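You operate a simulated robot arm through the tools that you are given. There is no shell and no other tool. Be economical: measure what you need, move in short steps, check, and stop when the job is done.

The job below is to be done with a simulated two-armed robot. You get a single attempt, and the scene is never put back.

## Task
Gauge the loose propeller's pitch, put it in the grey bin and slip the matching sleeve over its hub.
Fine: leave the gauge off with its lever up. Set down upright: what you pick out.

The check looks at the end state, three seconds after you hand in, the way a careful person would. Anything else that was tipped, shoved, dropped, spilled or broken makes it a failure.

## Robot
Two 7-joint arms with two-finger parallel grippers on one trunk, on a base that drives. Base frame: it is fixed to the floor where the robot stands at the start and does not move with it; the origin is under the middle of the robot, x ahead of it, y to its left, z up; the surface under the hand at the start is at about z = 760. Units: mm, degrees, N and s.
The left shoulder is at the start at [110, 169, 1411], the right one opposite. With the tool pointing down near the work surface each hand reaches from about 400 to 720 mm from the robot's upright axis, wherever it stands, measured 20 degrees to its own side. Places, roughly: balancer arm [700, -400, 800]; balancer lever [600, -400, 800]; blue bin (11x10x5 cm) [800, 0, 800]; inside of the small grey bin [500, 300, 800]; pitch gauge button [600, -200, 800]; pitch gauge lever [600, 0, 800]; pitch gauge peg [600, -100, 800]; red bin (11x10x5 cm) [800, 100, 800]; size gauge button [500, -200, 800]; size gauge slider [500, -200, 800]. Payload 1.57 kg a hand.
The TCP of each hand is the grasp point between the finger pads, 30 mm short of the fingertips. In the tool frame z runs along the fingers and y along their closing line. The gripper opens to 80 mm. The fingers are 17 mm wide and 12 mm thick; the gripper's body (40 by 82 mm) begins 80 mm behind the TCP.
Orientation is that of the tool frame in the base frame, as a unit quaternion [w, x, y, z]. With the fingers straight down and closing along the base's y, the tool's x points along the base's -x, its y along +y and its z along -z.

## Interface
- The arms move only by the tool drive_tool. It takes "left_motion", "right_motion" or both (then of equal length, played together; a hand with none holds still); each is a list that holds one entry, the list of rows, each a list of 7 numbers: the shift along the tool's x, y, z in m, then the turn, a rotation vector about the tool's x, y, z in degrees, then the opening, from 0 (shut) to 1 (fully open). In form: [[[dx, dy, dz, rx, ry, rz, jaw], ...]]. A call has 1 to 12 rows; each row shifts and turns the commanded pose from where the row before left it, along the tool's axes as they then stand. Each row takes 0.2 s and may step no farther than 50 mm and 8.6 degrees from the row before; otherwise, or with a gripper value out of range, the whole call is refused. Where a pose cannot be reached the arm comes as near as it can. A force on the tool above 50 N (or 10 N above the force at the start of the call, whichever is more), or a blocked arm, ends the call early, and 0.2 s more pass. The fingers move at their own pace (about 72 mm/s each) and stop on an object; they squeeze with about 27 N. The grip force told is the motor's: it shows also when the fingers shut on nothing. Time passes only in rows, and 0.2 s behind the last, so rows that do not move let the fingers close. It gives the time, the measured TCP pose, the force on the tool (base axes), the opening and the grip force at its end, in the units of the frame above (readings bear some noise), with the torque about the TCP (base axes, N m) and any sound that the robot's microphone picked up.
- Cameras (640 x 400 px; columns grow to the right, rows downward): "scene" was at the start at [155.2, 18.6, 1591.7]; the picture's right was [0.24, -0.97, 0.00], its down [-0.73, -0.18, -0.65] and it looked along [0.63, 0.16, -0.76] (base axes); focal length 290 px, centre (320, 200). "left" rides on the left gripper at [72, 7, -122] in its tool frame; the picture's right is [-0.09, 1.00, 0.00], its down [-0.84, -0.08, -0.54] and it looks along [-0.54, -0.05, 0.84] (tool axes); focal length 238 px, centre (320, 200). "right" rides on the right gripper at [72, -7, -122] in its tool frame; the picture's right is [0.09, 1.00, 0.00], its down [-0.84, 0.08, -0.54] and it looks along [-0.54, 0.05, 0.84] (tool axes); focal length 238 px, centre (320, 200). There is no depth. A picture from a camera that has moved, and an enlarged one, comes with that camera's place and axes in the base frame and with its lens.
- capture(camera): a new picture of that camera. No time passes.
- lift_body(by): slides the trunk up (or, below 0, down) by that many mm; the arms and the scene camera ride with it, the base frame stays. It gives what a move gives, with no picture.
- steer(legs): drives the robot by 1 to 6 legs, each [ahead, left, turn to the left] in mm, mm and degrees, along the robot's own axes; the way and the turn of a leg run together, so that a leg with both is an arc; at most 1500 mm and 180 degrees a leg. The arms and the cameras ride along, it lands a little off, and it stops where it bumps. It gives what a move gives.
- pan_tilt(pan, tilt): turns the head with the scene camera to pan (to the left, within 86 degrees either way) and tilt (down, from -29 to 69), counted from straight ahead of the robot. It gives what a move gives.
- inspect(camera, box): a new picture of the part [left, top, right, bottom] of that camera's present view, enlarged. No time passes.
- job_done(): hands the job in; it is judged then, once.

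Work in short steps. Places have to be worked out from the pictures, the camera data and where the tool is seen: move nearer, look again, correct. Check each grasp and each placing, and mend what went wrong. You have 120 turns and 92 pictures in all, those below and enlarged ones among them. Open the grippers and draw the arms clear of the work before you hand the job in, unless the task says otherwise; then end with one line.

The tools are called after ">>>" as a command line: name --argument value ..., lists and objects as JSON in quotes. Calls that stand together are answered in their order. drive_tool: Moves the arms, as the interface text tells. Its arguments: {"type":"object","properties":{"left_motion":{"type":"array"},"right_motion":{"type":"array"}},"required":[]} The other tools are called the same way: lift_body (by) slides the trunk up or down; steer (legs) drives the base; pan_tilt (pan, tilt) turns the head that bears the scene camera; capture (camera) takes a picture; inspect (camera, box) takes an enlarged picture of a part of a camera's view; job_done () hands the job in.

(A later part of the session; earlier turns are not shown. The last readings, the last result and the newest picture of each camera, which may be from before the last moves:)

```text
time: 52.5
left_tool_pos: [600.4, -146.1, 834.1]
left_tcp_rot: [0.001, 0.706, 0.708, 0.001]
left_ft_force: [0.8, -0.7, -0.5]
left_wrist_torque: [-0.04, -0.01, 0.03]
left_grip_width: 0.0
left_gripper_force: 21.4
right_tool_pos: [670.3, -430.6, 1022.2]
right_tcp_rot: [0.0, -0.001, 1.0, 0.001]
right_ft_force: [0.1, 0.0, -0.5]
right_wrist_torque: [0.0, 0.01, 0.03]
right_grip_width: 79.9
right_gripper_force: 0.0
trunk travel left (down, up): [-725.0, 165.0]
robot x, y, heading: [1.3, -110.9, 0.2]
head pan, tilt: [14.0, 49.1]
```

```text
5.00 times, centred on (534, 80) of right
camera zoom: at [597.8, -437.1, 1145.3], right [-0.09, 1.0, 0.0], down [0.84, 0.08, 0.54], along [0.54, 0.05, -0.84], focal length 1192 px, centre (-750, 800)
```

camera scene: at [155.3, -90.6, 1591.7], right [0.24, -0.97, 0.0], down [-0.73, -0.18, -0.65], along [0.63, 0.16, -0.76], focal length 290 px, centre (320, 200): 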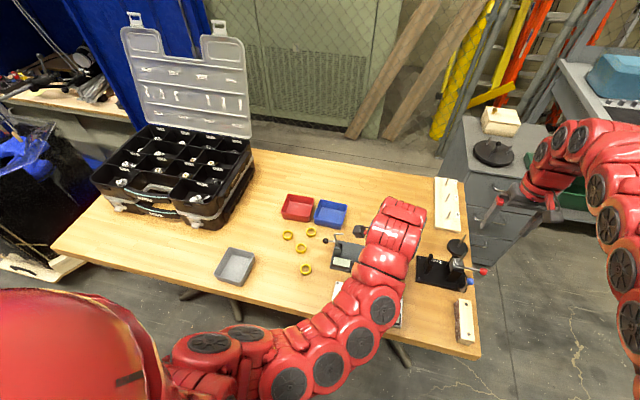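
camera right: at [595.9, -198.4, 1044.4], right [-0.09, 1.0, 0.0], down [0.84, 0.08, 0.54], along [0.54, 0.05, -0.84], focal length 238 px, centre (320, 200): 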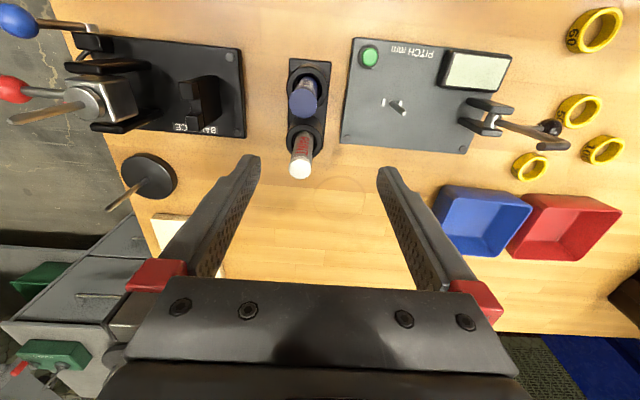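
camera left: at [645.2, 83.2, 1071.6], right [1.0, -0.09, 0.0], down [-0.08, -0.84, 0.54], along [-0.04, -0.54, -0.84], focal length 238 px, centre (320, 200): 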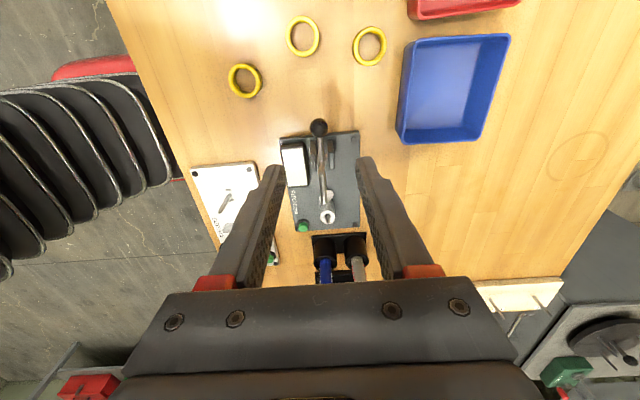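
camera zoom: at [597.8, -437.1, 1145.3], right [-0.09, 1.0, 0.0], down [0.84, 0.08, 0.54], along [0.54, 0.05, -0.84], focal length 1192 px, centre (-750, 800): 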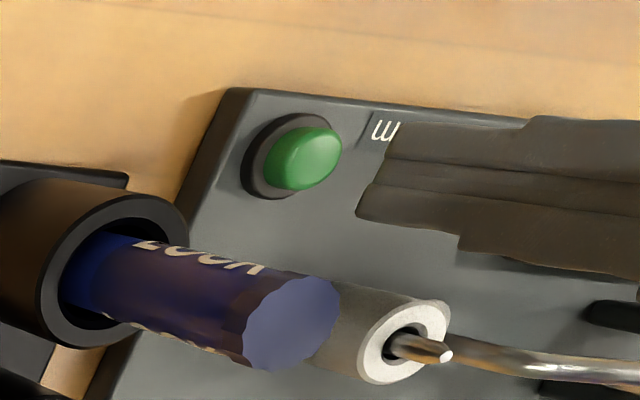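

The tip will land ~3 mm short in -y; I correct that and press down in small steps.

>>> drive_tool --left_motion '[[[-0.003, -0.001, 0.008, 0, 0, 0, 0], [0, 0, 0.004, 0, 0, 0, 0], [0, 0, 0.003, 0, 0, 0, 0], [0, 0, 0.002, 0, 0, 0, 0], [0, 0, 0.002, 0, 0, 0, 0]]]'

```text
time: 53.7
left_tool_pos: [600.0, -149.6, 814.5]
left_tcp_rot: [0.002, 0.706, 0.708, 0.001]
left_ft_force: [-0.2, -0.7, -0.7]
left_wrist_torque: [-0.05, 0.01, 0.01]
left_grip_width: 0.0
left_gripper_force: 21.8
right_tool_pos: [669.8, -431.2, 1023.5]
right_tcp_rot: [0.0, -0.002, 1.0, 0.001]
right_ft_force: [0.1, 0.4, 0.8]
right_wrist_torque: [-0.02, -0.01, 0.02]
right_grip_width: 79.9
right_gripper_force: 0.0
trunk travel left (down, up): [-725.0, 165.0]
robot x, y, heading: [2.3, -109.8, -0.1]
head pan, tilt: [14.0, 49.1]
```

No contact yet; continue in 1.5 mm steps.

>>> drive_tool --left_motion '[[[0, 0, 0.0015, 0, 0, 0, 0], [0, 0, 0.0015, 0, 0, 0, 0], [0, 0, 0.0015, 0, 0, 0, 0]]]'

>>> inspect --camera "scene" --box '[320, 235, 400, 285]'

```text
time: 54.5
left_tool_pos: [599.1, -150.6, 810.7]
left_tcp_rot: [0.002, 0.706, 0.708, 0.002]
left_ft_force: [-0.8, 1.5, 3.1]
left_wrist_torque: [0.01, 0.03, -0.02]
left_grip_width: 0.0
left_gripper_force: 21.1
right_tool_pos: [668.8, -431.8, 1023.3]
right_tcp_rot: [-0.001, -0.001, 1.0, -0.001]
right_ft_force: [0.4, -0.7, -0.1]
right_wrist_torque: [-0.04, -0.02, 0.03]
right_grip_width: 79.8
right_gripper_force: 0.1
trunk travel left (down, up): [-725.0, 165.0]
robot x, y, heading: [4.0, -110.3, -0.1]
head pan, tilt: [14.0, 49.1]
heard: click
```

```text
8.00 times, centred on (360, 260) of scene
camera zoom: at [154.7, -90.9, 1591.8], right [0.24, -0.97, 0.0], down [-0.73, -0.18, -0.65], along [0.64, 0.16, -0.76], focal length 2319 px, centre (0, -280)
```

zoom: 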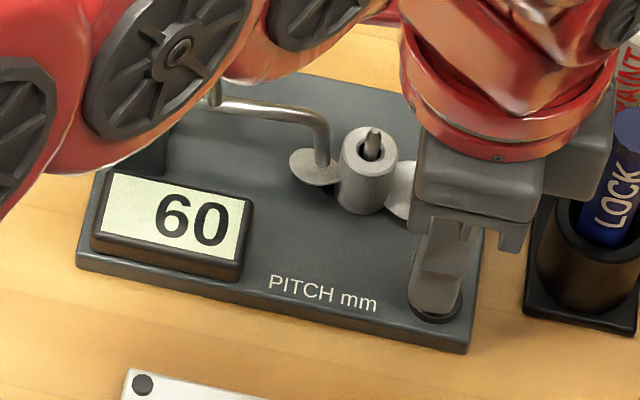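

Display reads 60 with a click. I release and press again to switch the gauge off.

>>> drive_tool --left_motion '[[[0, 0, -0.006, 0, 0, 0, 0], [0, 0, -0.004, 0, 0, 0, 0], [0, 0, 0, 0, 0, 0, 0], [0, 0, 0.006, 0, 0, 0, 0], [0, 0, 0.004, 0, 0, 0, 0]]]'

>>> drive_tool --left_motion '[[[0, 0, -0.01, 0, 0, 0, 0], [0, 0, -0.03, 0, 0, 0, 0], [0, 0, -0.04, 0, 0, 0, 0]]]'

>>> inspect --camera "scene" --box '[304, 225, 400, 285]'

```text
time: 55.7
left_tool_pos: [600.2, -149.6, 810.0]
left_tcp_rot: [0.001, 0.706, 0.708, 0.002]
left_ft_force: [-0.8, 0.2, 2.6]
left_wrist_torque: [-0.01, -0.01, 0.04]
left_grip_width: 0.0
left_gripper_force: 21.6
right_tool_pos: [668.4, -431.4, 1023.2]
right_tcp_rot: [0.0, 0.0, 1.0, 0.0]
right_ft_force: [-0.1, 0.7, 0.3]
right_wrist_torque: [-0.03, -0.01, 0.04]
right_grip_width: 79.9
right_gripper_force: 0.1
trunk travel left (down, up): [-725.0, 165.0]
robot x, y, heading: [0.1, -108.7, -0.1]
head pan, tilt: [14.0, 49.1]
heard: click
```

```text
time: 56.5
left_tool_pos: [599.4, -150.6, 891.2]
left_tcp_rot: [0.002, 0.706, 0.708, 0.003]
left_ft_force: [-0.7, 0.1, 0.7]
left_wrist_torque: [0.02, 0.0, 0.02]
left_grip_width: 0.0
left_gripper_force: 20.9
right_tool_pos: [668.0, -433.1, 1023.1]
right_tcp_rot: [0.001, 0.0, 1.0, -0.001]
right_ft_force: [0.1, -0.1, 0.5]
right_wrist_torque: [-0.03, -0.01, -0.01]
right_grip_width: 80.0
right_gripper_force: 0.0
trunk travel left (down, up): [-725.0, 165.0]
robot x, y, heading: [-0.8, -106.3, -0.0]
head pan, tilt: [14.0, 49.1]
```

```text
6.67 times, centred on (352, 255) of scene
camera zoom: at [154.4, -90.6, 1591.8], right [0.24, -0.97, 0.0], down [-0.73, -0.18, -0.65], along [0.64, 0.16, -0.76], focal length 1933 px, centre (107, -167)
```

zoom: 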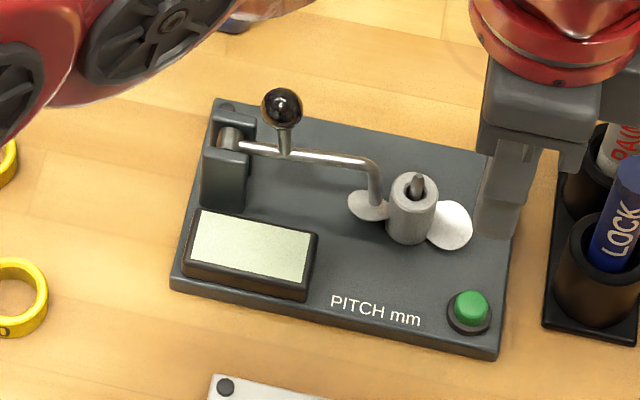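

Gauge is off (display blank). Now raise the lever: the ball is at ~[640,-52,850]; I approach from its -y side with closed fingers.

>>> drive_tool --left_motion '[[[0, 0, -0.03, 0, 0, 0, 0], [0.03, 0.02, 0, 0, 0, 0, 0], [0.03, 0.021, 0, 0, 0, 0, 0], [0, 0, 0.02, 0, 0, 0, 0], [0, 0, 0.018, 0, 0, 0, 0]]]'

>>> inspect --camera "scene" --box '[304, 225, 400, 285]'

```text
time: 57.7
left_tool_pos: [639.1, -89.0, 882.3]
left_tcp_rot: [0.002, 0.706, 0.708, 0.002]
left_ft_force: [-0.1, -0.1, 0.6]
left_wrist_torque: [0.0, -0.03, 0.0]
left_grip_width: 0.2
left_gripper_force: 21.2
right_tool_pos: [669.7, -432.1, 1021.7]
right_tcp_rot: [-0.001, -0.001, 1.0, 0.0]
right_ft_force: [0.7, 0.4, 0.0]
right_wrist_torque: [-0.04, 0.03, -0.02]
right_grip_width: 80.0
right_gripper_force: 0.0
trunk travel left (down, up): [-725.0, 165.0]
robot x, y, heading: [-1.5, -109.3, 0.0]
head pan, tilt: [14.0, 49.1]
```

```text
6.67 times, centred on (352, 255) of scene
camera zoom: at [155.9, -90.9, 1591.6], right [0.24, -0.97, 0.0], down [-0.73, -0.18, -0.65], along [0.63, 0.16, -0.76], focal length 1933 px, centre (107, -167)
```

zoom: 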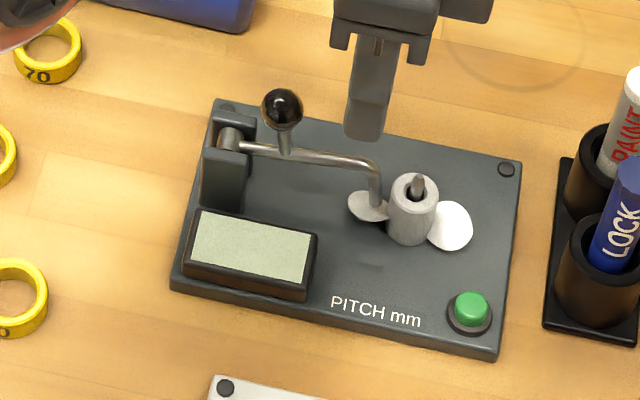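

Aligned. I push +y against the ball.

>>> drive_tool --left_motion '[[[0.01, 0, 0, 0, 0, 0, 0], [0.008, 0, 0, 0, 0, 0, 0], [0.007, 0, 0, 0, 0, 0, 0], [0.007, 0, 0, 0, 0, 0, 0], [0.007, 0, 0, 0, 0, 0, 0], [0.007, 0, 0, 0, 0, 0, 0], [0.007, 0, 0, 0, 0, 0, 0]]]'

>>> inspect --camera "scene" --box '[304, 225, 400, 285]'

```text
time: 59.3
left_tool_pos: [639.6, -36.8, 881.2]
left_tcp_rot: [0.002, 0.706, 0.708, 0.002]
left_ft_force: [-0.4, 0.4, -0.8]
left_wrist_torque: [-0.03, -0.01, 0.05]
left_grip_width: 0.2
left_gripper_force: 21.6
right_tool_pos: [670.0, -432.0, 1022.0]
right_tcp_rot: [0.001, -0.001, 1.0, 0.001]
right_ft_force: [-0.3, 0.4, -0.6]
right_wrist_torque: [0.03, 0.0, 0.0]
right_grip_width: 79.8
right_gripper_force: 0.1
trunk travel left (down, up): [-725.0, 165.0]
robot x, y, heading: [-1.3, -111.7, 0.2]
head pan, tilt: [14.0, 49.1]
```

```text
6.67 times, centred on (352, 255) of scene
camera zoom: at [155.3, -90.6, 1591.6], right [0.24, -0.97, 0.0], down [-0.73, -0.18, -0.65], along [0.63, 0.16, -0.76], focal length 1933 px, centre (107, -167)
```

zoom: 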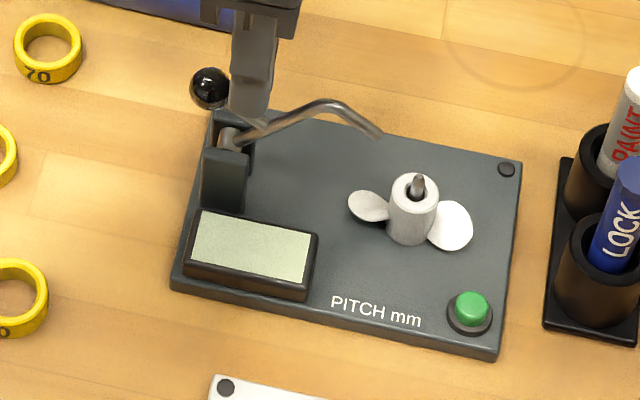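

Lever half way. I lift over the arm to its -y side, then push its tip in +y back to rest.

>>> drive_tool --left_motion '[[[0, 0, -0.025, 0, 0, 0, 0], [0, 0, -0.025, 0, 0, 0, 0], [-0.04, 0, 0, 0, 0, 0, 0], [-0.042, 0, 0, 0, 0, 0, 0], [0, 0, 0.025, 0, 0, 0, 0], [0, 0, 0.02, 0, 0, 0, 0], [0.015, 0, 0, 0, 0, 0, 0], [0.01, 0, 0, 0, 0, 0, 0], [0.01, 0, 0, 0, 0, 0, 0], [0.008, 0, 0, 0, 0, 0, 0], [0.008, 0, 0, 0, 0, 0, 0]]]'

>>> inspect --camera "scene" --box '[304, 225, 400, 285]'

```text
time: 61.6
left_tool_pos: [639.5, -89.6, 889.6]
left_tcp_rot: [0.01, 0.71, 0.704, -0.001]
left_ft_force: [-6.4, -19.8, 17.6]
left_wrist_torque: [-0.41, 0.22, 0.1]
left_grip_width: 0.0
left_gripper_force: 21.6
right_tool_pos: [667.2, -434.4, 1022.2]
right_tcp_rot: [0.0, 0.001, 1.0, 0.0]
right_ft_force: [0.0, 0.6, -0.1]
right_wrist_torque: [-0.02, 0.0, 0.02]
right_grip_width: 80.3
right_gripper_force: 0.0
trunk travel left (down, up): [-725.0, 165.0]
robot x, y, heading: [-4.0, -110.8, -0.1]
head pan, tilt: [14.0, 49.1]
stopped in row 11 (left hand): the force on the tool passed its limit at 56 N (the readings are from after the stop); the commanded pose is now the measured one
```

```text
6.67 times, centred on (352, 255) of scene
camera zoom: at [154.0, -92.4, 1591.7], right [0.24, -0.97, 0.0], down [-0.73, -0.18, -0.66], along [0.64, 0.16, -0.76], focal length 1933 px, centre (107, -167)
```

zoom: 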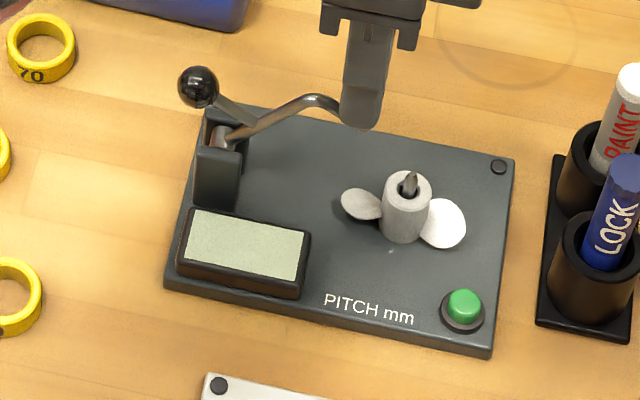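

The finger caught the tip of the bent arm. I back off, go 20 mm lower, and push again.

>>> drive_tool --left_motion '[[[-0.012, 0, 0, 0, 0, 0, 0], [-0.008, 0, 0, 0, 0, 0, 0], [0, 0, 0.012, 0, 0, 0, 0], [0, 0, 0.012, 0, 0, 0, 0], [0.01, 0, 0, 0, 0, 0, 0], [0.008, 0, 0, 0, 0, 0, 0], [0.006, 0, -0.002, 0, 0, 0, 0], [0.006, 0, -0.002, 0, 0, 0, 0]]]'

>>> inspect --camera "scene" --box '[304, 225, 400, 285]'

```text
time: 62.9
left_tool_pos: [641.8, -106.2, 867.8]
left_tcp_rot: [0.018, 0.714, 0.7, -0.003]
left_ft_force: [-3.9, -18.8, 8.1]
left_wrist_torque: [-0.51, 0.13, 0.06]
left_grip_width: 0.1
left_gripper_force: 20.5
right_tool_pos: [668.3, -437.5, 1023.1]
right_tcp_rot: [0.0, 0.002, 1.0, 0.0]
right_ft_force: [-0.3, 0.4, -0.5]
right_wrist_torque: [-0.08, 0.04, -0.01]
right_grip_width: 80.1
right_gripper_force: 0.1
trunk travel left (down, up): [-725.0, 165.0]
robot x, y, heading: [-1.4, -113.2, -0.5]
head pan, tilt: [14.0, 49.1]
stopped in row 6 (left hand): the force on the tool passed its limit at 56 N (the readings are from after the stop); the commanded pose is now the measured one
```

```text
6.67 times, centred on (352, 255) of scene
camera zoom: at [155.7, -92.7, 1591.5], right [0.24, -0.97, 0.0], down [-0.73, -0.18, -0.65], along [0.64, 0.15, -0.76], focal length 1933 px, centre (107, -167)
```

zoom: 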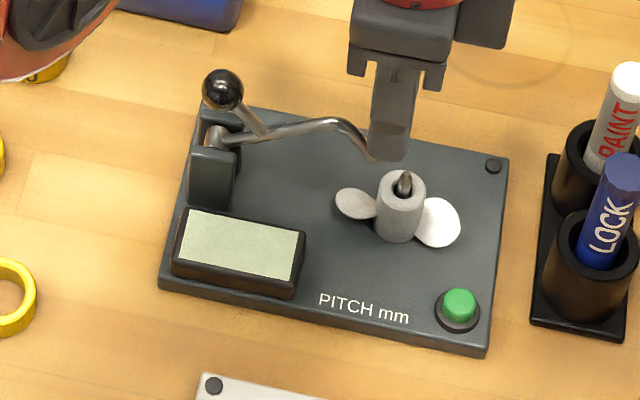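

The push jams at the tip. Better: push the ball from its -y side past vertical, then press it down from above. I re-level the hand and return to the ball's -y side.

>>> drive_tool --left_motion '[[[-0.012, 0, 0, 0, 0, 0, 0], [0, 0, -0.03, 1.2, 1.7, 0, 0], [0, 0, -0.032, 0, 0, 0, 0], [0.025, -0.001, 0, 0, 0, 0, 0], [0.023, -0.001, 0, 0, 0, 0, 0], [0, 0, 0.025, 0, 0, 0, 0], [0, 0, 0.02, 0, 0, 0, 0]]]'

>>> inspect --camera "scene" --box '[304, 225, 400, 285]'

```text
time: 64.5
left_tool_pos: [639.9, -67.6, 887.6]
left_tcp_rot: [-0.001, 0.712, 0.702, 0.003]
left_ft_force: [3.3, -4.9, 10.3]
left_wrist_torque: [-0.08, -0.11, -0.03]
left_grip_width: 0.2
left_gripper_force: 21.2
right_tool_pos: [666.6, -439.9, 1023.8]
right_tcp_rot: [0.001, 0.003, 1.0, 0.0]
right_ft_force: [-0.6, -0.8, -0.7]
right_wrist_torque: [-0.01, 0.01, -0.01]
right_grip_width: 80.2
right_gripper_force: 0.1
trunk travel left (down, up): [-725.0, 165.0]
robot x, y, heading: [-3.5, -109.8, -0.4]
head pan, tilt: [14.0, 49.1]
```

```text
6.67 times, centred on (352, 255) of scene
camera zoom: at [153.0, -95.1, 1592.2], right [0.24, -0.97, 0.0], down [-0.73, -0.18, -0.66], along [0.64, 0.16, -0.76], focal length 1933 px, centre (107, -167)
```

zoom: 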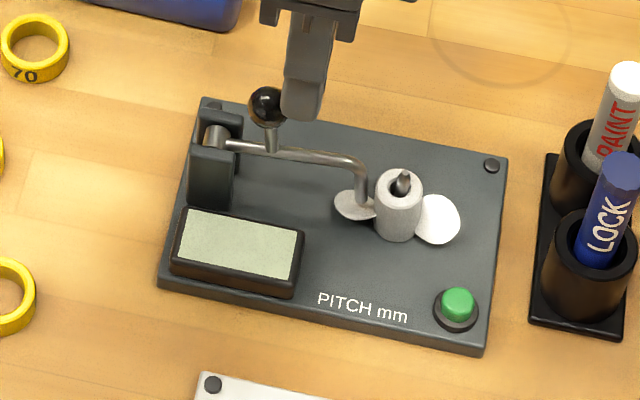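

The lever went back down fully while I descended; fine. I back off slightly, lower, and push the ball +y again, further this time.

>>> drive_tool --left_motion '[[[-0.01, 0, 0, 0, 0, 0, 0], [0, 0, 0.005, 0, 0, 0, 0], [0.008, 0, 0, 0, 0, 0, 0], [0.007, 0, 0, 0, 0, 0, 0], [0.007, 0, 0, 0, 0, 0, 0], [0.007, 0, 0, 0, 0, 0, 0], [0.007, 0, 0, 0, 0, 0, 0], [0.007, 0, 0, 0, 0, 0, 0], [0.006, 0, -0.002, 0, 0, 0, 0]]]'

>>> inspect --camera "scene" --box '[304, 225, 400, 285]'

```text
time: 66.5
left_tool_pos: [640.8, -24.6, 881.4]
left_tcp_rot: [-0.003, 0.713, 0.701, 0.002]
left_ft_force: [-0.7, 0.2, 0.4]
left_wrist_torque: [-0.02, -0.02, -0.01]
left_grip_width: 0.0
left_gripper_force: 20.9
right_tool_pos: [668.5, -438.7, 1022.4]
right_tcp_rot: [0.0, 0.003, 1.0, 0.0]
right_ft_force: [-0.1, -0.6, 0.1]
right_wrist_torque: [0.02, 0.01, -0.02]
right_grip_width: 80.0
right_gripper_force: 0.0
trunk travel left (down, up): [-725.0, 165.0]
robot x, y, heading: [-2.8, -113.1, -0.2]
head pan, tilt: [14.0, 49.1]
```

```text
6.67 times, centred on (352, 255) of scene
camera zoom: at [155.3, -93.5, 1591.7], right [0.24, -0.97, 0.0], down [-0.73, -0.18, -0.65], along [0.64, 0.15, -0.76], focal length 1933 px, centre (107, -167)
```

zoom: 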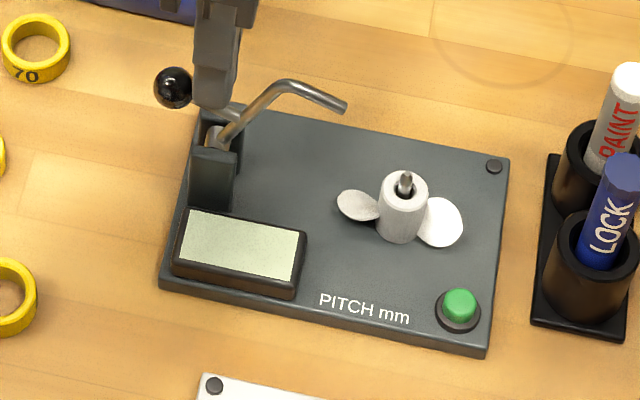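

Lever past vertical. I go above the ball and press it down on the +y side to its rest stop.

>>> drive_tool --left_motion '[[[0, 0, -0.035, 0, 0, 0, 0], [0.033, 0, 0, 0, 0, 0, 0], [0, 0, 0.015, 0, 0, 0, 0], [0, 0, 0.008, 0, 0, 0, 0], [0.002, 0, 0.005, 0, 0, 0, 0], [0.002, 0, 0.005, 0, 0, 0, 0], [0.003, 0, 0.005, 0, 0, 0, 0], [0.003, 0, 0.004, 0, 0, 0, 0]]]'

>>> inspect --camera "scene" --box '[304, 225, 400, 285]'

```text
time: 68.3
left_tool_pos: [640.6, 17.9, 873.7]
left_tcp_rot: [-0.002, 0.712, 0.702, 0.003]
left_ft_force: [0.2, -0.7, -0.3]
left_wrist_torque: [-0.05, 0.02, 0.0]
left_grip_width: 0.0
left_gripper_force: 21.7
right_tool_pos: [666.8, -437.8, 1022.7]
right_tcp_rot: [-0.001, 0.003, 1.0, 0.0]
right_ft_force: [-0.1, 0.2, 0.0]
right_wrist_torque: [-0.03, -0.03, 0.01]
right_grip_width: 80.2
right_gripper_force: 0.1
trunk travel left (down, up): [-725.0, 165.0]
robot x, y, heading: [-2.4, -111.2, -0.1]
head pan, tilt: [14.0, 49.1]
```

```text
6.67 times, centred on (352, 255) of scene
camera zoom: at [155.6, -93.8, 1591.6], right [0.24, -0.97, 0.0], down [-0.73, -0.18, -0.65], along [0.64, 0.15, -0.76], focal length 1933 px, centre (107, -167)
```

zoom: 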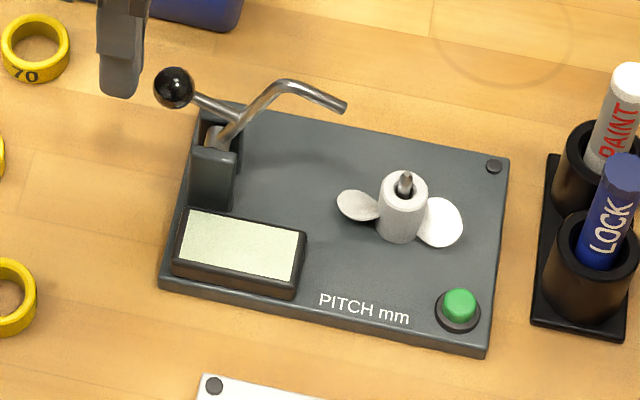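

The finger missed past the ball (ball at y≈-6). I rise, return to y≈-2 and press down following the arc.

>>> drive_tool --left_motion '[[[0, 0, -0.035, 0, 0, 0, 0], [-0.02, 0, 0, 0, 0, 0, 0], [0, 0, 0.012, 0, 0, 0, 0], [0.001, 0, 0.004, 0, 0, 0, 0], [0.002, 0, 0.004, 0, 0, 0, 0], [0.003, 0, 0.004, 0, 0, 0, 0], [0.003, 0, 0.004, 0, 0, 0, 0], [0.003, 0, 0.004, 0, 0, 0, 0], [0.002, 0, 0.004, 0, 0, 0, 0]]]'

>>> inspect --camera "scene" --box '[304, 225, 400, 285]'

```text
time: 70.3
left_tool_pos: [639.8, 11.4, 874.0]
left_tcp_rot: [-0.002, 0.712, 0.702, 0.003]
left_ft_force: [0.3, 0.1, 0.2]
left_wrist_torque: [0.01, 0.0, -0.02]
left_grip_width: 0.1
left_gripper_force: 21.3
right_tool_pos: [668.5, -437.0, 1022.8]
right_tcp_rot: [0.0, 0.003, 1.0, 0.0]
right_ft_force: [-0.6, 0.2, -0.3]
right_wrist_torque: [-0.01, -0.01, 0.02]
right_grip_width: 80.1
right_gripper_force: 0.1
trunk travel left (down, up): [-725.0, 165.0]
robot x, y, heading: [0.8, -109.0, -0.2]
head pan, tilt: [14.0, 49.1]
```

```text
6.67 times, centred on (352, 255) of scene
camera zoom: at [155.5, -93.7, 1591.6], right [0.24, -0.97, 0.0], down [-0.73, -0.18, -0.65], along [0.64, 0.15, -0.76], focal length 1933 px, centre (107, -167)
```

zoom: 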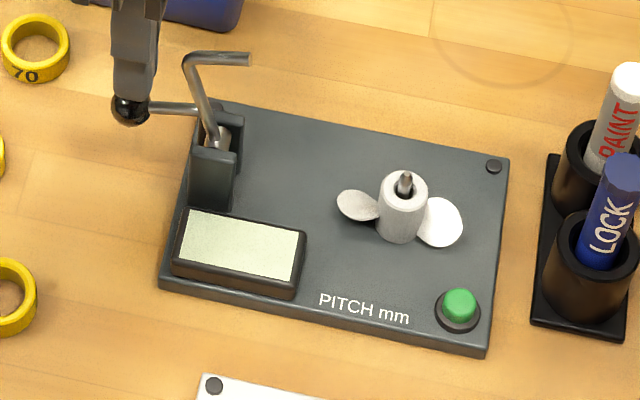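

The lever is back at its rest position (matches the start). Now I fetch the propeller: rise, move above the peg, and turn the hand to the stable grip angle.

>>> drive_tool --left_motion '[[[0, 0, -0.03, 0, 0, 0, 0], [0, 0, -0.035, 0, 0, 0, 0.3], [-0.042, 0, 0, 0, 0, 0, 0.6], [-0.042, 0, 0, 0, 0, 0, 0.6], [-0.043, 0, 0, 0, 0, -6, 0.6], [0, 0, 0, 0, 0, -7, 0.6], [0, 0, 0.02, 0, 0, -7, 0.6], [0, 0, 0.02, 0, 0, -7, 0.6]]]'

>>> inspect --camera "left" --box '[240, 100, 400, 200]'

```text
time: 72.1
left_tool_pos: [639.0, -115.7, 898.8]
left_tcp_rot: [-0.002, 0.529, 0.849, 0.004]
left_ft_force: [0.1, 1.0, 0.2]
left_wrist_torque: [0.0, 0.01, 0.0]
left_grip_width: 48.0
left_gripper_force: 0.1
right_tool_pos: [667.3, -438.8, 1023.0]
right_tcp_rot: [-0.001, 0.003, 1.0, -0.001]
right_ft_force: [0.1, 0.5, -0.3]
right_wrist_torque: [0.02, 0.02, -0.01]
right_grip_width: 79.9
right_gripper_force: 0.0
trunk travel left (down, up): [-725.0, 165.0]
robot x, y, heading: [2.1, -113.0, -0.2]
head pan, tilt: [14.0, 49.1]
```

```text
4.00 times, centred on (320, 150) of left
camera zoom: at [613.0, -48.5, 1022.0], right [0.93, 0.36, 0.0], down [0.3, -0.79, 0.54], along [0.19, -0.5, -0.84], focal length 953 px, centre (320, 400)
```

zoom: 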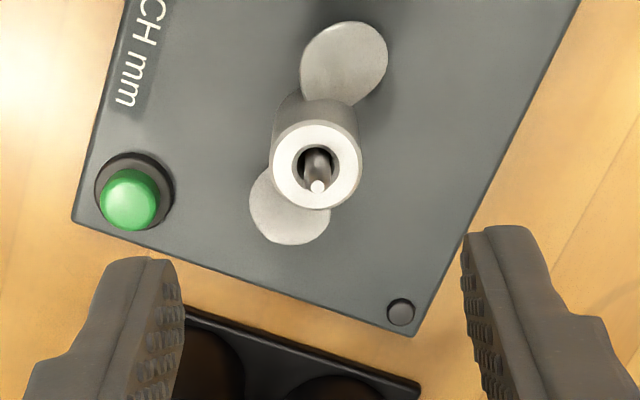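

Hub centred under the hand. I descend to z≈811 and grip.

>>> drive_tool --left_motion '[[[-0.0013, 0, 0.03, 0, 0, 0, 0.6], [0, 0, 0.03, 0, 0, 0, 0.6], [0, 0, 0.02, 0, 0, 0, 0.6], [0, 0, 0.0075, 0, 0, 0, 0.5], [0, 0, 0, 0, 0, 0, 0.3], [0, 0, 0, 0, 0, 0, 0.1], [0, 0, 0, 0, 0, 0, 0.05]]]'

>>> inspect --camera "left" --box '[240, 110, 400, 210]'

```text
time: 73.7
left_tool_pos: [641.3, -116.8, 810.7]
left_tcp_rot: [-0.002, 0.53, 0.848, 0.003]
left_ft_force: [-4.3, -1.5, 0.7]
left_wrist_torque: [-0.09, 0.15, 0.08]
left_grip_width: 19.7
left_gripper_force: 27.0
right_tool_pos: [666.9, -436.7, 1023.0]
right_tcp_rot: [0.001, 0.003, 1.0, 0.0]
right_ft_force: [-0.2, -1.2, 0.3]
right_wrist_torque: [0.01, 0.02, 0.01]
right_grip_width: 79.7
right_gripper_force: 0.0
trunk travel left (down, up): [-725.0, 165.0]
robot x, y, heading: [-1.1, -109.9, -0.2]
head pan, tilt: [14.0, 49.1]
```

```text
4.00 times, centred on (320, 160) of left
camera zoom: at [613.0, -49.1, 934.4], right [0.93, 0.36, 0.0], down [0.3, -0.79, 0.54], along [0.19, -0.5, -0.84], focal length 953 px, centre (320, 360)
```

zoom: 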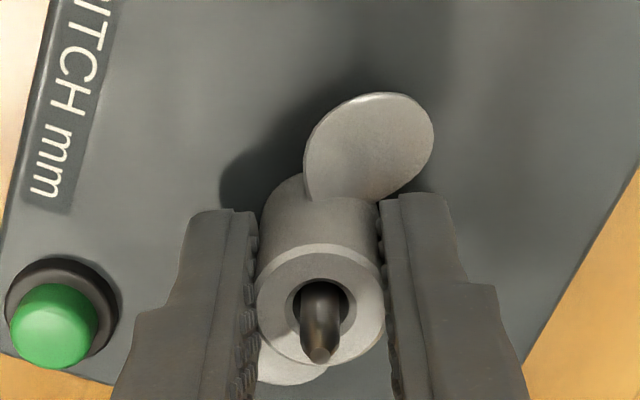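

Firm grip at 19.7. I lift straight off the peg, then turn back 27°.

>>> drive_tool --left_motion '[[[0, 0, -0.01, 0, 0, 0, 0.05], [0, 0, -0.02, 0, 0, 0, 0.05], [0, 0, -0.025, 0, 0, 0, 0.05], [0, 0, -0.025, 0, 0, 0, 0.05], [0, 0, -0.012, 0, 0, 4, 0.05], [0, 0, 0, 0, 0, 7, 0.05], [0, 0, 0, 0, 0, 7, 0.05], [0, 0, 0, 0, 0, 6, 0.05], [0, 0, 0, 0, 0, 3, 0.05]]]'

>>> drive_tool --left_motion '[[[0.004, -0.01, 0, 0, 0, 0, 0.05], [0.01, -0.018, 0, 0, 0, 0, 0.05], [0.012, -0.02, 0, 0, 0, 0, 0.05], [0.015, -0.02, 0, 0, 0, 0, 0.05], [0.02, -0.015, 0, 0, 0, 0, 0.05], [0.024, -0.01, 0, 0, 0, 0, 0.05], [0.025, -0.006, 0, 0, 0, 0, 0.05], [0.025, -0.006, 0, 0, 0, 0, 0.05], [0.025, -0.006, 0, 0, 0, 0, 0.05], [0.025, -0.006, 0, 0, 0, 0, 0.05], [0.025, -0.006, 0, 0, 0, 0, 0.05], [0.025, -0.006, 0, 0, 0, 0, 0.05]]]'

>>> drive_tool --left_motion '[[[0.025, -0.004, 0, 0, 0, 0, 0.05], [0.025, -0.003, 0, 0, 0, 0, 0.05], [0.025, -0.002, 0, 0, 0, 0, 0.05], [0.025, 0, 0, 0, 0, 0, 0.05], [0.02, 0, 0, 0, 0, 0, 0.05], [0.012, 0, 0, 0, 0, 0, 0.05], [0.005, 0, 0, 0, 0, 0, 0.05]]]'

>>> capture --camera "left"

```text
time: 75.7
left_tool_pos: [639.9, -115.4, 902.4]
left_tcp_rot: [-0.002, 0.713, 0.701, 0.003]
left_ft_force: [0.2, 0.7, 0.1]
left_wrist_torque: [0.02, -0.02, 0.03]
left_grip_width: 19.6
left_gripper_force: 27.2
right_tool_pos: [667.7, -436.6, 1023.0]
right_tcp_rot: [-0.001, 0.002, 1.0, 0.0]
right_ft_force: [-0.6, 0.5, -1.2]
right_wrist_torque: [0.0, -0.03, 0.03]
right_grip_width: 79.9
right_gripper_force: 0.2
trunk travel left (down, up): [-725.0, 165.0]
robot x, y, heading: [-1.2, -114.4, -0.3]
head pan, tilt: [14.0, 49.1]
```

```text
time: 78.3
left_tool_pos: [591.8, 104.8, 857.3]
left_tcp_rot: [-0.003, 0.712, 0.703, 0.001]
left_ft_force: [-0.3, 0.1, -1.1]
left_wrist_torque: [-0.03, -0.03, 0.0]
left_grip_width: 19.5
left_gripper_force: 26.9
left hand out of reach, approached as far as the arm can: row 3, 4, 5, 6, 7, 8, 9, 10, 11, 12
right_tool_pos: [667.9, -436.1, 1023.3]
right_tcp_rot: [0.0, 0.003, 1.0, 0.0]
right_ft_force: [-0.7, 0.1, 0.2]
right_wrist_torque: [0.0, 0.02, 0.0]
right_grip_width: 79.8
right_gripper_force: 0.1
trunk travel left (down, up): [-725.0, 165.0]
robot x, y, heading: [-1.5, -107.8, -0.2]
head pan, tilt: [14.0, 49.1]
```

```text
time: 79.9
left_tool_pos: [585.4, 243.0, 857.7]
left_tcp_rot: [-0.002, 0.713, 0.701, 0.003]
left_ft_force: [0.4, -0.4, 0.0]
left_wrist_torque: [0.04, -0.01, -0.01]
left_grip_width: 19.4
left_gripper_force: 26.9
right_tool_pos: [667.2, -437.1, 1024.0]
right_tcp_rot: [0.0, 0.003, 1.0, 0.0]
right_ft_force: [1.0, -0.4, -0.3]
right_wrist_torque: [-0.01, 0.01, 0.0]
right_grip_width: 80.1
right_gripper_force: 0.1
trunk travel left (down, up): [-725.0, 165.0]
robot x, y, heading: [-0.2, -110.9, -0.6]
head pan, tilt: [14.0, 49.1]
```

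```text
15 pictures are left
camera left: at [591.8, 314.6, 981.5], right [0.99, -0.11, 0.0], down [-0.09, -0.84, 0.54], along [-0.06, -0.53, -0.84], focal length 238 px, centre (320, 200)
```

left: 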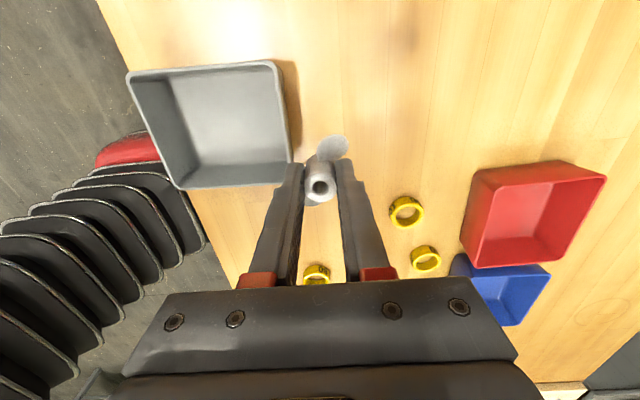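

Out-of-reach rows lowered the hand to z 857, but it got here without force. The bin centre computes to ~[509,267]. I raise 15 mm and move over it.

>>> drive_tool --left_motion '[[[0, 0, -0.01, 0, 0, 0, 0.05], [0, 0, -0.008, 0, 0, 0, 0.05], [0.004, -0.01, 0, 0, 0, 0, 0.05], [0.005, -0.015, 0, 0, 0, 0, 0.05], [0.005, -0.018, 0, 0, 0, 0, 0.05], [0.005, -0.018, 0, 0, 0, 0, 0.05], [0.005, -0.01, 0, 0, 0, 0, 0.05], [0, -0.005, 0, 0, 0, 0, 0.05]]]'

>>> capture --camera "scene"

```text
time: 81.7
left_tool_pos: [539.1, 281.3, 854.8]
left_tcp_rot: [-0.002, 0.713, 0.702, 0.002]
left_ft_force: [0.2, 1.0, -0.3]
left_wrist_torque: [-0.02, 0.01, -0.02]
left_grip_width: 19.6
left_gripper_force: 27.0
left hand out of reach, approached as far as the arm can: row 4, 5, 6, 7, 8
right_tool_pos: [668.9, -437.6, 1022.5]
right_tcp_rot: [0.0, 0.002, 1.0, 0.001]
right_ft_force: [0.1, -0.5, 0.0]
right_wrist_torque: [-0.01, -0.03, 0.0]
right_grip_width: 80.0
right_gripper_force: 0.0
trunk travel left (down, up): [-725.0, 165.0]
robot x, y, heading: [-1.6, -112.0, -0.0]
head pan, tilt: [14.0, 49.1]
```

```text
14 pictures are left
camera scene: at [155.4, -93.6, 1591.7], right [0.24, -0.97, 0.0], down [-0.73, -0.18, -0.65], along [0.64, 0.15, -0.76], focal length 290 px, centre (320, 200)
```

scene: 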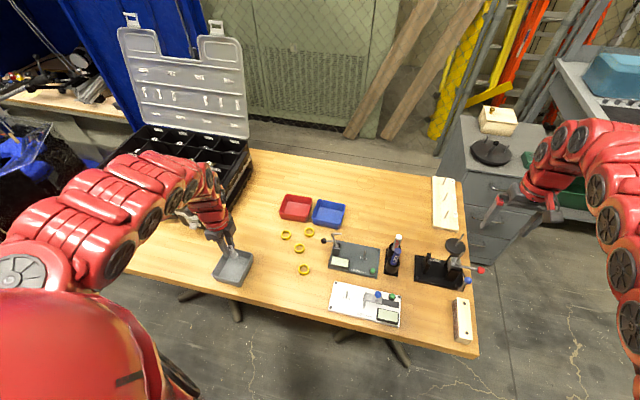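

The gauge lever looks at rest. To gain inward reach and clearance I raise the trunk 60 mm, then lower the hand a bit and move in over the bin centre.

>>> lift_body --by 60

>>> drive_tool --left_motion '[[[0, 0, 0.01, 0, 0, 0, 0.05], [0, 0, 0.015, 0, 0, 0, 0.05], [-0.003, -0.008, 0.01, 0, 0, 0, 0.05], [-0.004, -0.01, 0, 0, 0, 0, 0.05], [-0.004, -0.008, 0, 0, 0, 0, 0.05], [-0.003, -0.004, 0, 0, 0, 0, 0.05]]]'

>>> capture --camera "left"

```text
time: 82.7
left_tool_pos: [537.2, 280.8, 914.6]
left_tcp_rot: [-0.002, 0.712, 0.702, 0.001]
left_ft_force: [-0.1, 0.2, -0.6]
left_wrist_torque: [0.01, 0.02, -0.02]
left_grip_width: 19.7
left_gripper_force: 26.6
right_tool_pos: [667.5, -438.0, 1082.1]
right_tcp_rot: [-0.001, 0.003, 1.0, 0.0]
right_ft_force: [0.3, -0.2, -0.8]
right_wrist_torque: [-0.01, 0.01, -0.01]
right_grip_width: 79.9
right_gripper_force: 0.2
trunk travel left (down, up): [-785.0, 105.0]
robot x, y, heading: [-2.3, -111.4, -0.5]
head pan, tilt: [14.0, 49.1]
```

```text
time: 84.1
left_tool_pos: [511.7, 269.9, 878.0]
left_tcp_rot: [-0.003, 0.712, 0.702, 0.001]
left_ft_force: [0.1, -0.3, 0.6]
left_wrist_torque: [-0.01, 0.03, 0.04]
left_grip_width: 19.3
left_gripper_force: 26.8
left hand out of reach, approached as far as the arm can: row 6
right_tool_pos: [668.3, -438.2, 1081.8]
right_tcp_rot: [0.0, 0.002, 1.0, 0.0]
right_ft_force: [-0.2, 0.1, 1.2]
right_wrist_torque: [-0.02, -0.02, -0.01]
right_grip_width: 79.8
right_gripper_force: 0.0
trunk travel left (down, up): [-785.0, 105.0]
robot x, y, heading: [1.5, -110.3, -0.3]
head pan, tilt: [14.0, 49.1]
```

```text
13 pictures are left
camera left: at [519.1, 343.2, 1002.4], right [0.99, -0.11, 0.0], down [-0.09, -0.84, 0.54], along [-0.06, -0.53, -0.84], focal length 238 px, centre (320, 200)
```

left: 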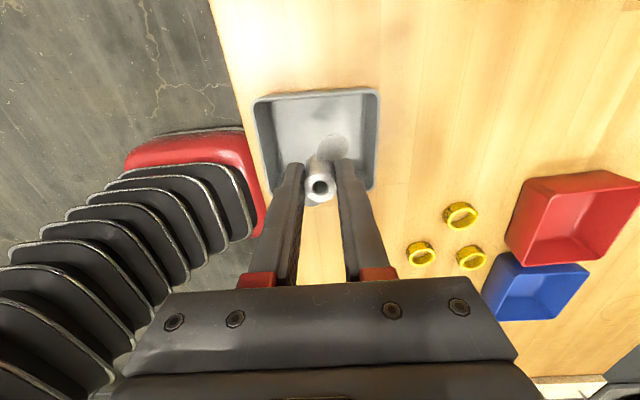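

The hand is over the bin centre (~[509,271]). I shift 3 mm in +y and lower into the bin.

>>> drive_tool --left_motion '[[[0.003, 0, 0.015, 0, 0, 0, 0.05], [0, 0, 0.02, 0, 0, 0, 0.05], [0, 0, 0.02, 0, 0, 0, 0.05], [0, 0, 0.008, 0, 0, 0, 0.05], [0, 0, 0.003, 0, 0, 0, 0.05], [0, 0, 0.002, 0, 0, 0, 0.05], [0, 0, 0.002, 0, 0, 0, 0.05]]]'

```text
time: 85.7
left_tool_pos: [512.5, 274.4, 810.0]
left_tcp_rot: [-0.003, 0.712, 0.702, 0.001]
left_ft_force: [0.7, 0.1, 0.2]
left_wrist_torque: [0.04, -0.01, -0.02]
left_grip_width: 19.5
left_gripper_force: 27.0
right_tool_pos: [667.5, -439.1, 1083.2]
right_tcp_rot: [0.0, 0.003, 1.0, 0.0]
right_ft_force: [-0.3, 0.0, -0.2]
right_wrist_torque: [0.02, -0.03, -0.04]
right_grip_width: 80.0
right_gripper_force: 0.0
trunk travel left (down, up): [-785.0, 105.0]
robot x, y, heading: [1.4, -110.6, -0.4]
head pan, tilt: [14.0, 49.1]
```

No contact yet; continue in 1.5 mm steps.

>>> drive_tool --left_motion '[[[0, 0, 0.0015, 0, 0, 0, 0.05], [0, 0, 0.0015, 0, 0, 0, 0.05], [0, 0, 0.0015, 0, 0, 0, 0.05], [0, 0, 0.0015, 0, 0, 0, 0.05]]]'

```text
time: 86.7
left_tool_pos: [512.7, 274.2, 803.3]
left_tcp_rot: [-0.002, 0.712, 0.702, 0.001]
left_ft_force: [0.6, -0.8, -0.3]
left_wrist_torque: [0.02, 0.0, -0.02]
left_grip_width: 19.6
left_gripper_force: 26.8
right_tool_pos: [668.8, -437.8, 1082.2]
right_tcp_rot: [0.0, 0.003, 1.0, -0.001]
right_ft_force: [-0.3, 0.2, -0.2]
right_wrist_torque: [-0.04, 0.02, 0.02]
right_grip_width: 80.0
right_gripper_force: 0.0
trunk travel left (down, up): [-785.0, 105.0]
robot x, y, heading: [0.4, -114.3, -0.3]
head pan, tilt: [14.0, 49.1]
```

>>> drive_tool --left_motion '[[[0, 0, 0.001, 0, 0, 0, 0.05], [0, 0, 0.001, 0, 0, 0, 0.05], [0, 0, 0.001, 0, 0, 0, 0.05]]]'

```text
time: 87.5
left_tool_pos: [511.1, 274.7, 802.8]
left_tcp_rot: [-0.002, 0.713, 0.702, 0.004]
left_ft_force: [2.8, 0.6, 28.4]
left_wrist_torque: [-0.1, -0.1, -0.02]
left_grip_width: 19.7
left_gripper_force: 26.3
right_tool_pos: [666.0, -438.8, 1083.6]
right_tcp_rot: [0.0, 0.003, 1.0, 0.001]
right_ft_force: [0.4, 0.2, -0.7]
right_wrist_torque: [0.01, 0.0, 0.01]
right_grip_width: 80.0
right_gripper_force: 0.0
trunk travel left (down, up): [-785.0, 105.0]
robot x, y, heading: [-0.1, -114.0, -0.4]
head pan, tilt: [14.0, 49.1]
```

Floor contact. I ease up, open partially, rise straight up and look.

>>> drive_tool --left_motion '[[[0, 0, -0.0015, 0, 0, 0, 0.05], [0, 0, 0, 0, 0, 0, 0.4], [0, 0, 0, 0, 0, 0, 0.5], [0, 0, -0.03, 0, 0, 0, 0.5], [0, 0, -0.035, 0, 0, 0, 0.5]]]'

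>>> inspect --camera "left" --box '[240, 80, 400, 180]'

```text
time: 88.7
left_tool_pos: [509.6, 273.0, 868.3]
left_tcp_rot: [-0.002, 0.713, 0.701, 0.002]
left_ft_force: [-0.4, 1.2, -0.4]
left_wrist_torque: [-0.01, -0.02, 0.0]
left_grip_width: 40.0
left_gripper_force: 0.1
right_tool_pos: [666.9, -439.6, 1083.4]
right_tcp_rot: [0.0, 0.003, 1.0, 0.0]
right_ft_force: [0.7, -0.8, 0.2]
right_wrist_torque: [0.01, -0.01, -0.01]
right_grip_width: 79.9
right_gripper_force: 0.0
trunk travel left (down, up): [-785.0, 105.0]
robot x, y, heading: [0.7, -113.0, -0.3]
head pan, tilt: [14.0, 49.1]
```

```text
4.00 times, centred on (320, 130) of left
camera zoom: at [517.9, 345.9, 991.9], right [0.99, -0.11, 0.0], down [-0.09, -0.84, 0.54], along [-0.06, -0.53, -0.84], focal length 953 px, centre (320, 480)
```

zoom: 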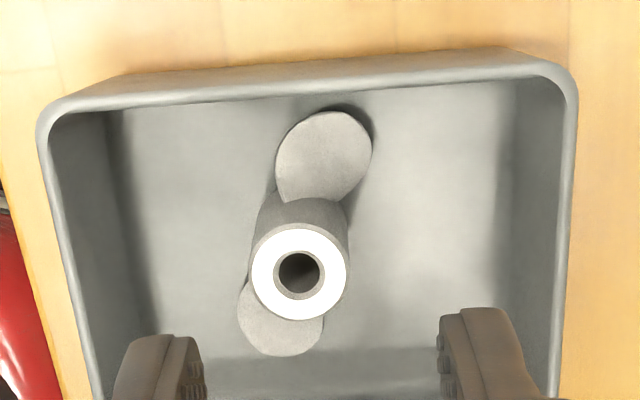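

Propeller stands upright in the bin, hub at ~[506,274]. Next the "60" sleeve at ~[555,58]; I move above it and inspect.

>>> drive_tool --left_motion '[[[0, 0, -0.01, 0, 0, 0, 0.8], [-0.036, 0.0075, 0, 0, 0, 0, 0.8], [-0.036, 0.0075, 0, 0, 0, 0, 0.8], [-0.036, 0.0075, 0, 0, 0, 0, 0.8], [-0.036, 0.0075, 0, 0, 0, 0, 0.8], [-0.036, 0.0075, 0, 0, 0, 0, 0.8], [-0.035, 0.0075, 0, 0, 0, 0, 0.8]]]'

>>> inspect --camera "left" --box '[240, 90, 400, 190]'

```text
time: 90.3
left_tool_pos: [570.6, 66.4, 879.1]
left_tcp_rot: [-0.004, 0.712, 0.702, 0.002]
left_ft_force: [-0.6, -0.4, -0.4]
left_wrist_torque: [0.04, 0.02, 0.0]
left_grip_width: 64.1
left_gripper_force: 0.1
left hand out of reach, approached as far as the arm can: row 2, 3
right_tool_pos: [668.3, -438.2, 1081.9]
right_tcp_rot: [0.0, 0.002, 1.0, 0.0]
right_ft_force: [-0.9, 0.2, -0.1]
right_wrist_torque: [0.01, 0.01, -0.02]
right_grip_width: 80.3
right_gripper_force: 0.0
trunk travel left (down, up): [-785.0, 105.0]
robot x, y, heading: [-2.5, -109.8, 0.0]
head pan, tilt: [14.0, 49.1]
```

```text
4.00 times, centred on (320, 140) of left
camera zoom: at [577.9, 138.0, 1003.1], right [0.99, -0.11, 0.0], down [-0.09, -0.84, 0.54], along [-0.06, -0.53, -0.84], focal length 953 px, centre (320, 440)
```

zoom: 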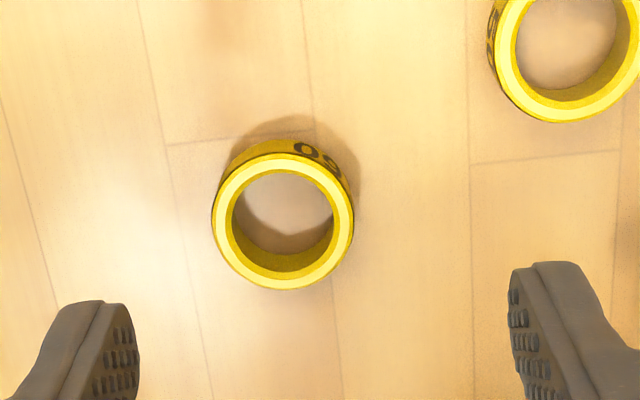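

The label reads 60 (seen upside down). Sleeve centre ~[560.5,59.6], ∅35 outside, ~25 inside. I shift, descend to z≈795 and grip.

>>> drive_tool --left_motion '[[[-0.007, -0.0095, 0.02, 0, 0, 0, 0.8], [0, 0, 0.03, 0, 0, 0, 0.8], [0, 0, 0.025, 0, 0, 0, 0.8], [0, 0, 0.009, 0, 0, 0, 0.8], [0, 0, 0, 0, 0, 0, 0.5]]]'

>>> inspect --camera "left" --box '[240, 110, 400, 210]'

```text
time: 91.5
left_tool_pos: [562.0, 61.4, 795.4]
left_tcp_rot: [-0.003, 0.713, 0.701, 0.002]
left_ft_force: [0.8, 0.4, 0.7]
left_wrist_torque: [0.01, -0.01, 0.01]
left_grip_width: 40.0
left_gripper_force: 0.1
right_tool_pos: [667.8, -437.4, 1084.0]
right_tcp_rot: [0.0, 0.002, 1.0, -0.001]
right_ft_force: [0.0, -0.4, -0.1]
right_wrist_torque: [-0.02, 0.0, -0.02]
right_grip_width: 80.2
right_gripper_force: 0.0
trunk travel left (down, up): [-785.0, 105.0]
robot x, y, heading: [2.1, -108.9, -0.5]
head pan, tilt: [14.0, 49.1]
```

```text
4.00 times, centred on (320, 160) of left
camera zoom: at [568.8, 132.9, 918.5], right [0.99, -0.11, 0.0], down [-0.09, -0.84, 0.54], along [-0.06, -0.53, -0.84], focal length 953 px, centre (320, 360)
```

zoom: 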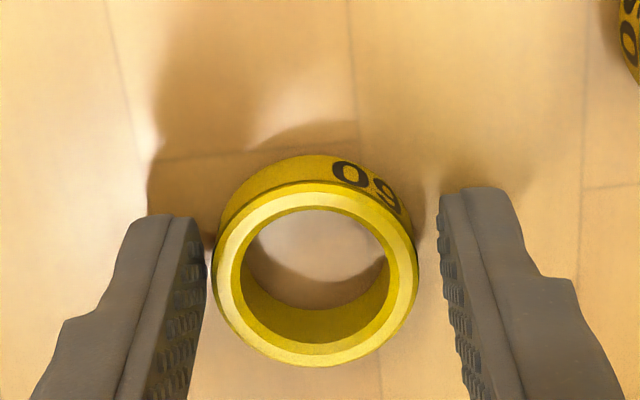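

The sleeve is between the fingers. I trim 1.5 mm, close, and lift.

>>> drive_tool --left_motion '[[[-0.0015, -0.0008, 0, 0, 0, 0, 0.5], [0, 0, 0, 0, 0, 0, 0.3], [0, 0, 0, 0, 0, 0, 0.25], [0, 0, 0, 0, 0, 0, 0.25], [0, 0, -0.015, 0, 0, 0, 0.25], [0, 0, -0.025, 0, 0, 0, 0.25], [0, 0, -0.03, 0, 0, 0, 0.25], [0, 0, -0.015, 0, 0, 0, 0.25]]]'

>>> inspect --camera "left" --box '[240, 110, 400, 210]'

```text
time: 93.3
left_tool_pos: [564.7, 57.3, 878.7]
left_tcp_rot: [-0.004, 0.713, 0.701, 0.001]
left_ft_force: [-0.5, -0.2, 0.8]
left_wrist_torque: [0.02, -0.04, 0.02]
left_grip_width: 34.1
left_gripper_force: 26.8
left hand out of reach, approached as far as the arm can: row 8
right_tool_pos: [668.9, -437.6, 1082.9]
right_tcp_rot: [0.0, 0.003, 1.0, 0.0]
right_ft_force: [0.0, -0.3, 0.2]
right_wrist_torque: [0.01, 0.0, 0.02]
right_grip_width: 80.2
right_gripper_force: 0.0
trunk travel left (down, up): [-785.0, 105.0]
robot x, y, heading: [-1.9, -110.1, -0.6]
head pan, tilt: [14.0, 49.1]
```

```text
4.00 times, centred on (320, 160) of left
camera zoom: at [571.7, 130.1, 1002.2], right [0.99, -0.11, 0.0], down [-0.09, -0.84, 0.54], along [-0.06, -0.53, -0.84], focal length 953 px, centre (320, 360)
```

zoom: 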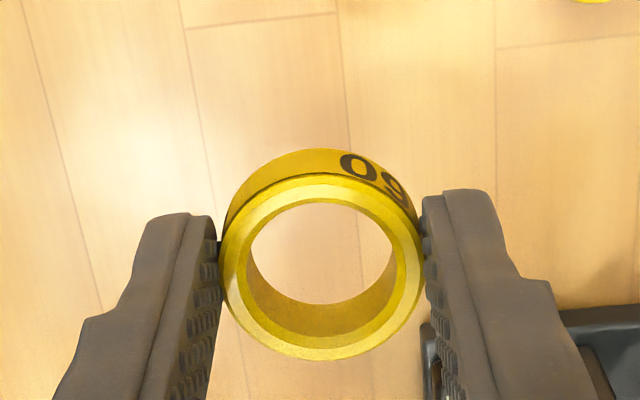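

The sleeve is held level (34.1 mm). I raise the trunk 40 mm for inner reach and carry the sleeve to above the hub.

>>> lift_body --by 40

>>> drive_tool --left_motion '[[[0, 0, 0.02, 0, 0, 0, 0.25], [0, 0, 0.025, 0, 0, 0, 0.25], [0.015, -0.004, 0, 0, 0, 0, 0.25], [0.028, -0.008, 0, 0, 0, 0, 0.25], [0.03, -0.008, 0, 0, 0, 0, 0.25], [0.03, -0.008, 0, 0, 0, 0, 0.25], [0.03, -0.008, 0, 0, 0, 0, 0.25], [0.03, -0.008, 0, 0, 0, 0, 0.25], [0.028, -0.007, 0, 0, 0, 0, 0.25], [0.015, -0.004, 0, 0, 0, 0, 0.25], [0.005, -0.002, 0, 0, 0, 0, 0.25]]]'

>>> inspect --camera "left" --box '[240, 110, 400, 210]'

```text
time: 94.1
left_tool_pos: [564.3, 58.4, 919.1]
left_tcp_rot: [-0.003, 0.713, 0.701, -0.001]
left_ft_force: [-0.1, -0.1, 0.0]
left_wrist_torque: [0.01, -0.02, 0.0]
left_grip_width: 34.2
left_gripper_force: 27.1
right_tool_pos: [668.8, -438.7, 1122.3]
right_tcp_rot: [0.0, 0.003, 1.0, 0.0]
right_ft_force: [0.2, -0.1, 0.3]
right_wrist_torque: [0.0, -0.01, 0.02]
right_grip_width: 80.0
right_gripper_force: 0.1
trunk travel left (down, up): [-825.0, 65.0]
robot x, y, heading: [3.4, -111.2, -0.3]
head pan, tilt: [14.0, 49.1]
```

```text
time: 96.5
left_tool_pos: [509.5, 270.9, 875.4]
left_tcp_rot: [-0.004, 0.713, 0.701, 0.001]
left_ft_force: [0.4, 0.2, -0.3]
left_wrist_torque: [0.01, 0.02, 0.0]
left_grip_width: 33.8
left_gripper_force: 27.1
right_tool_pos: [668.0, -437.4, 1121.9]
right_tcp_rot: [0.0, 0.003, 1.0, 0.0]
right_ft_force: [-0.5, -0.1, -0.2]
right_wrist_torque: [0.0, -0.01, -0.01]
right_grip_width: 79.9
right_gripper_force: 0.1
trunk travel left (down, up): [-825.0, 65.0]
robot x, y, heading: [2.0, -115.5, -0.2]
head pan, tilt: [14.0, 49.1]
```

```text
4.00 times, centred on (320, 160) of left
camera zoom: at [516.9, 343.0, 998.9], right [0.99, -0.11, 0.0], down [-0.09, -0.84, 0.54], along [-0.06, -0.53, -0.84], focal length 953 px, centre (320, 360)
```

zoom: 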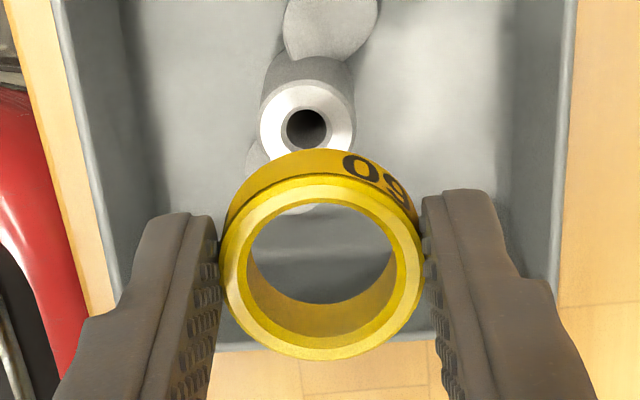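

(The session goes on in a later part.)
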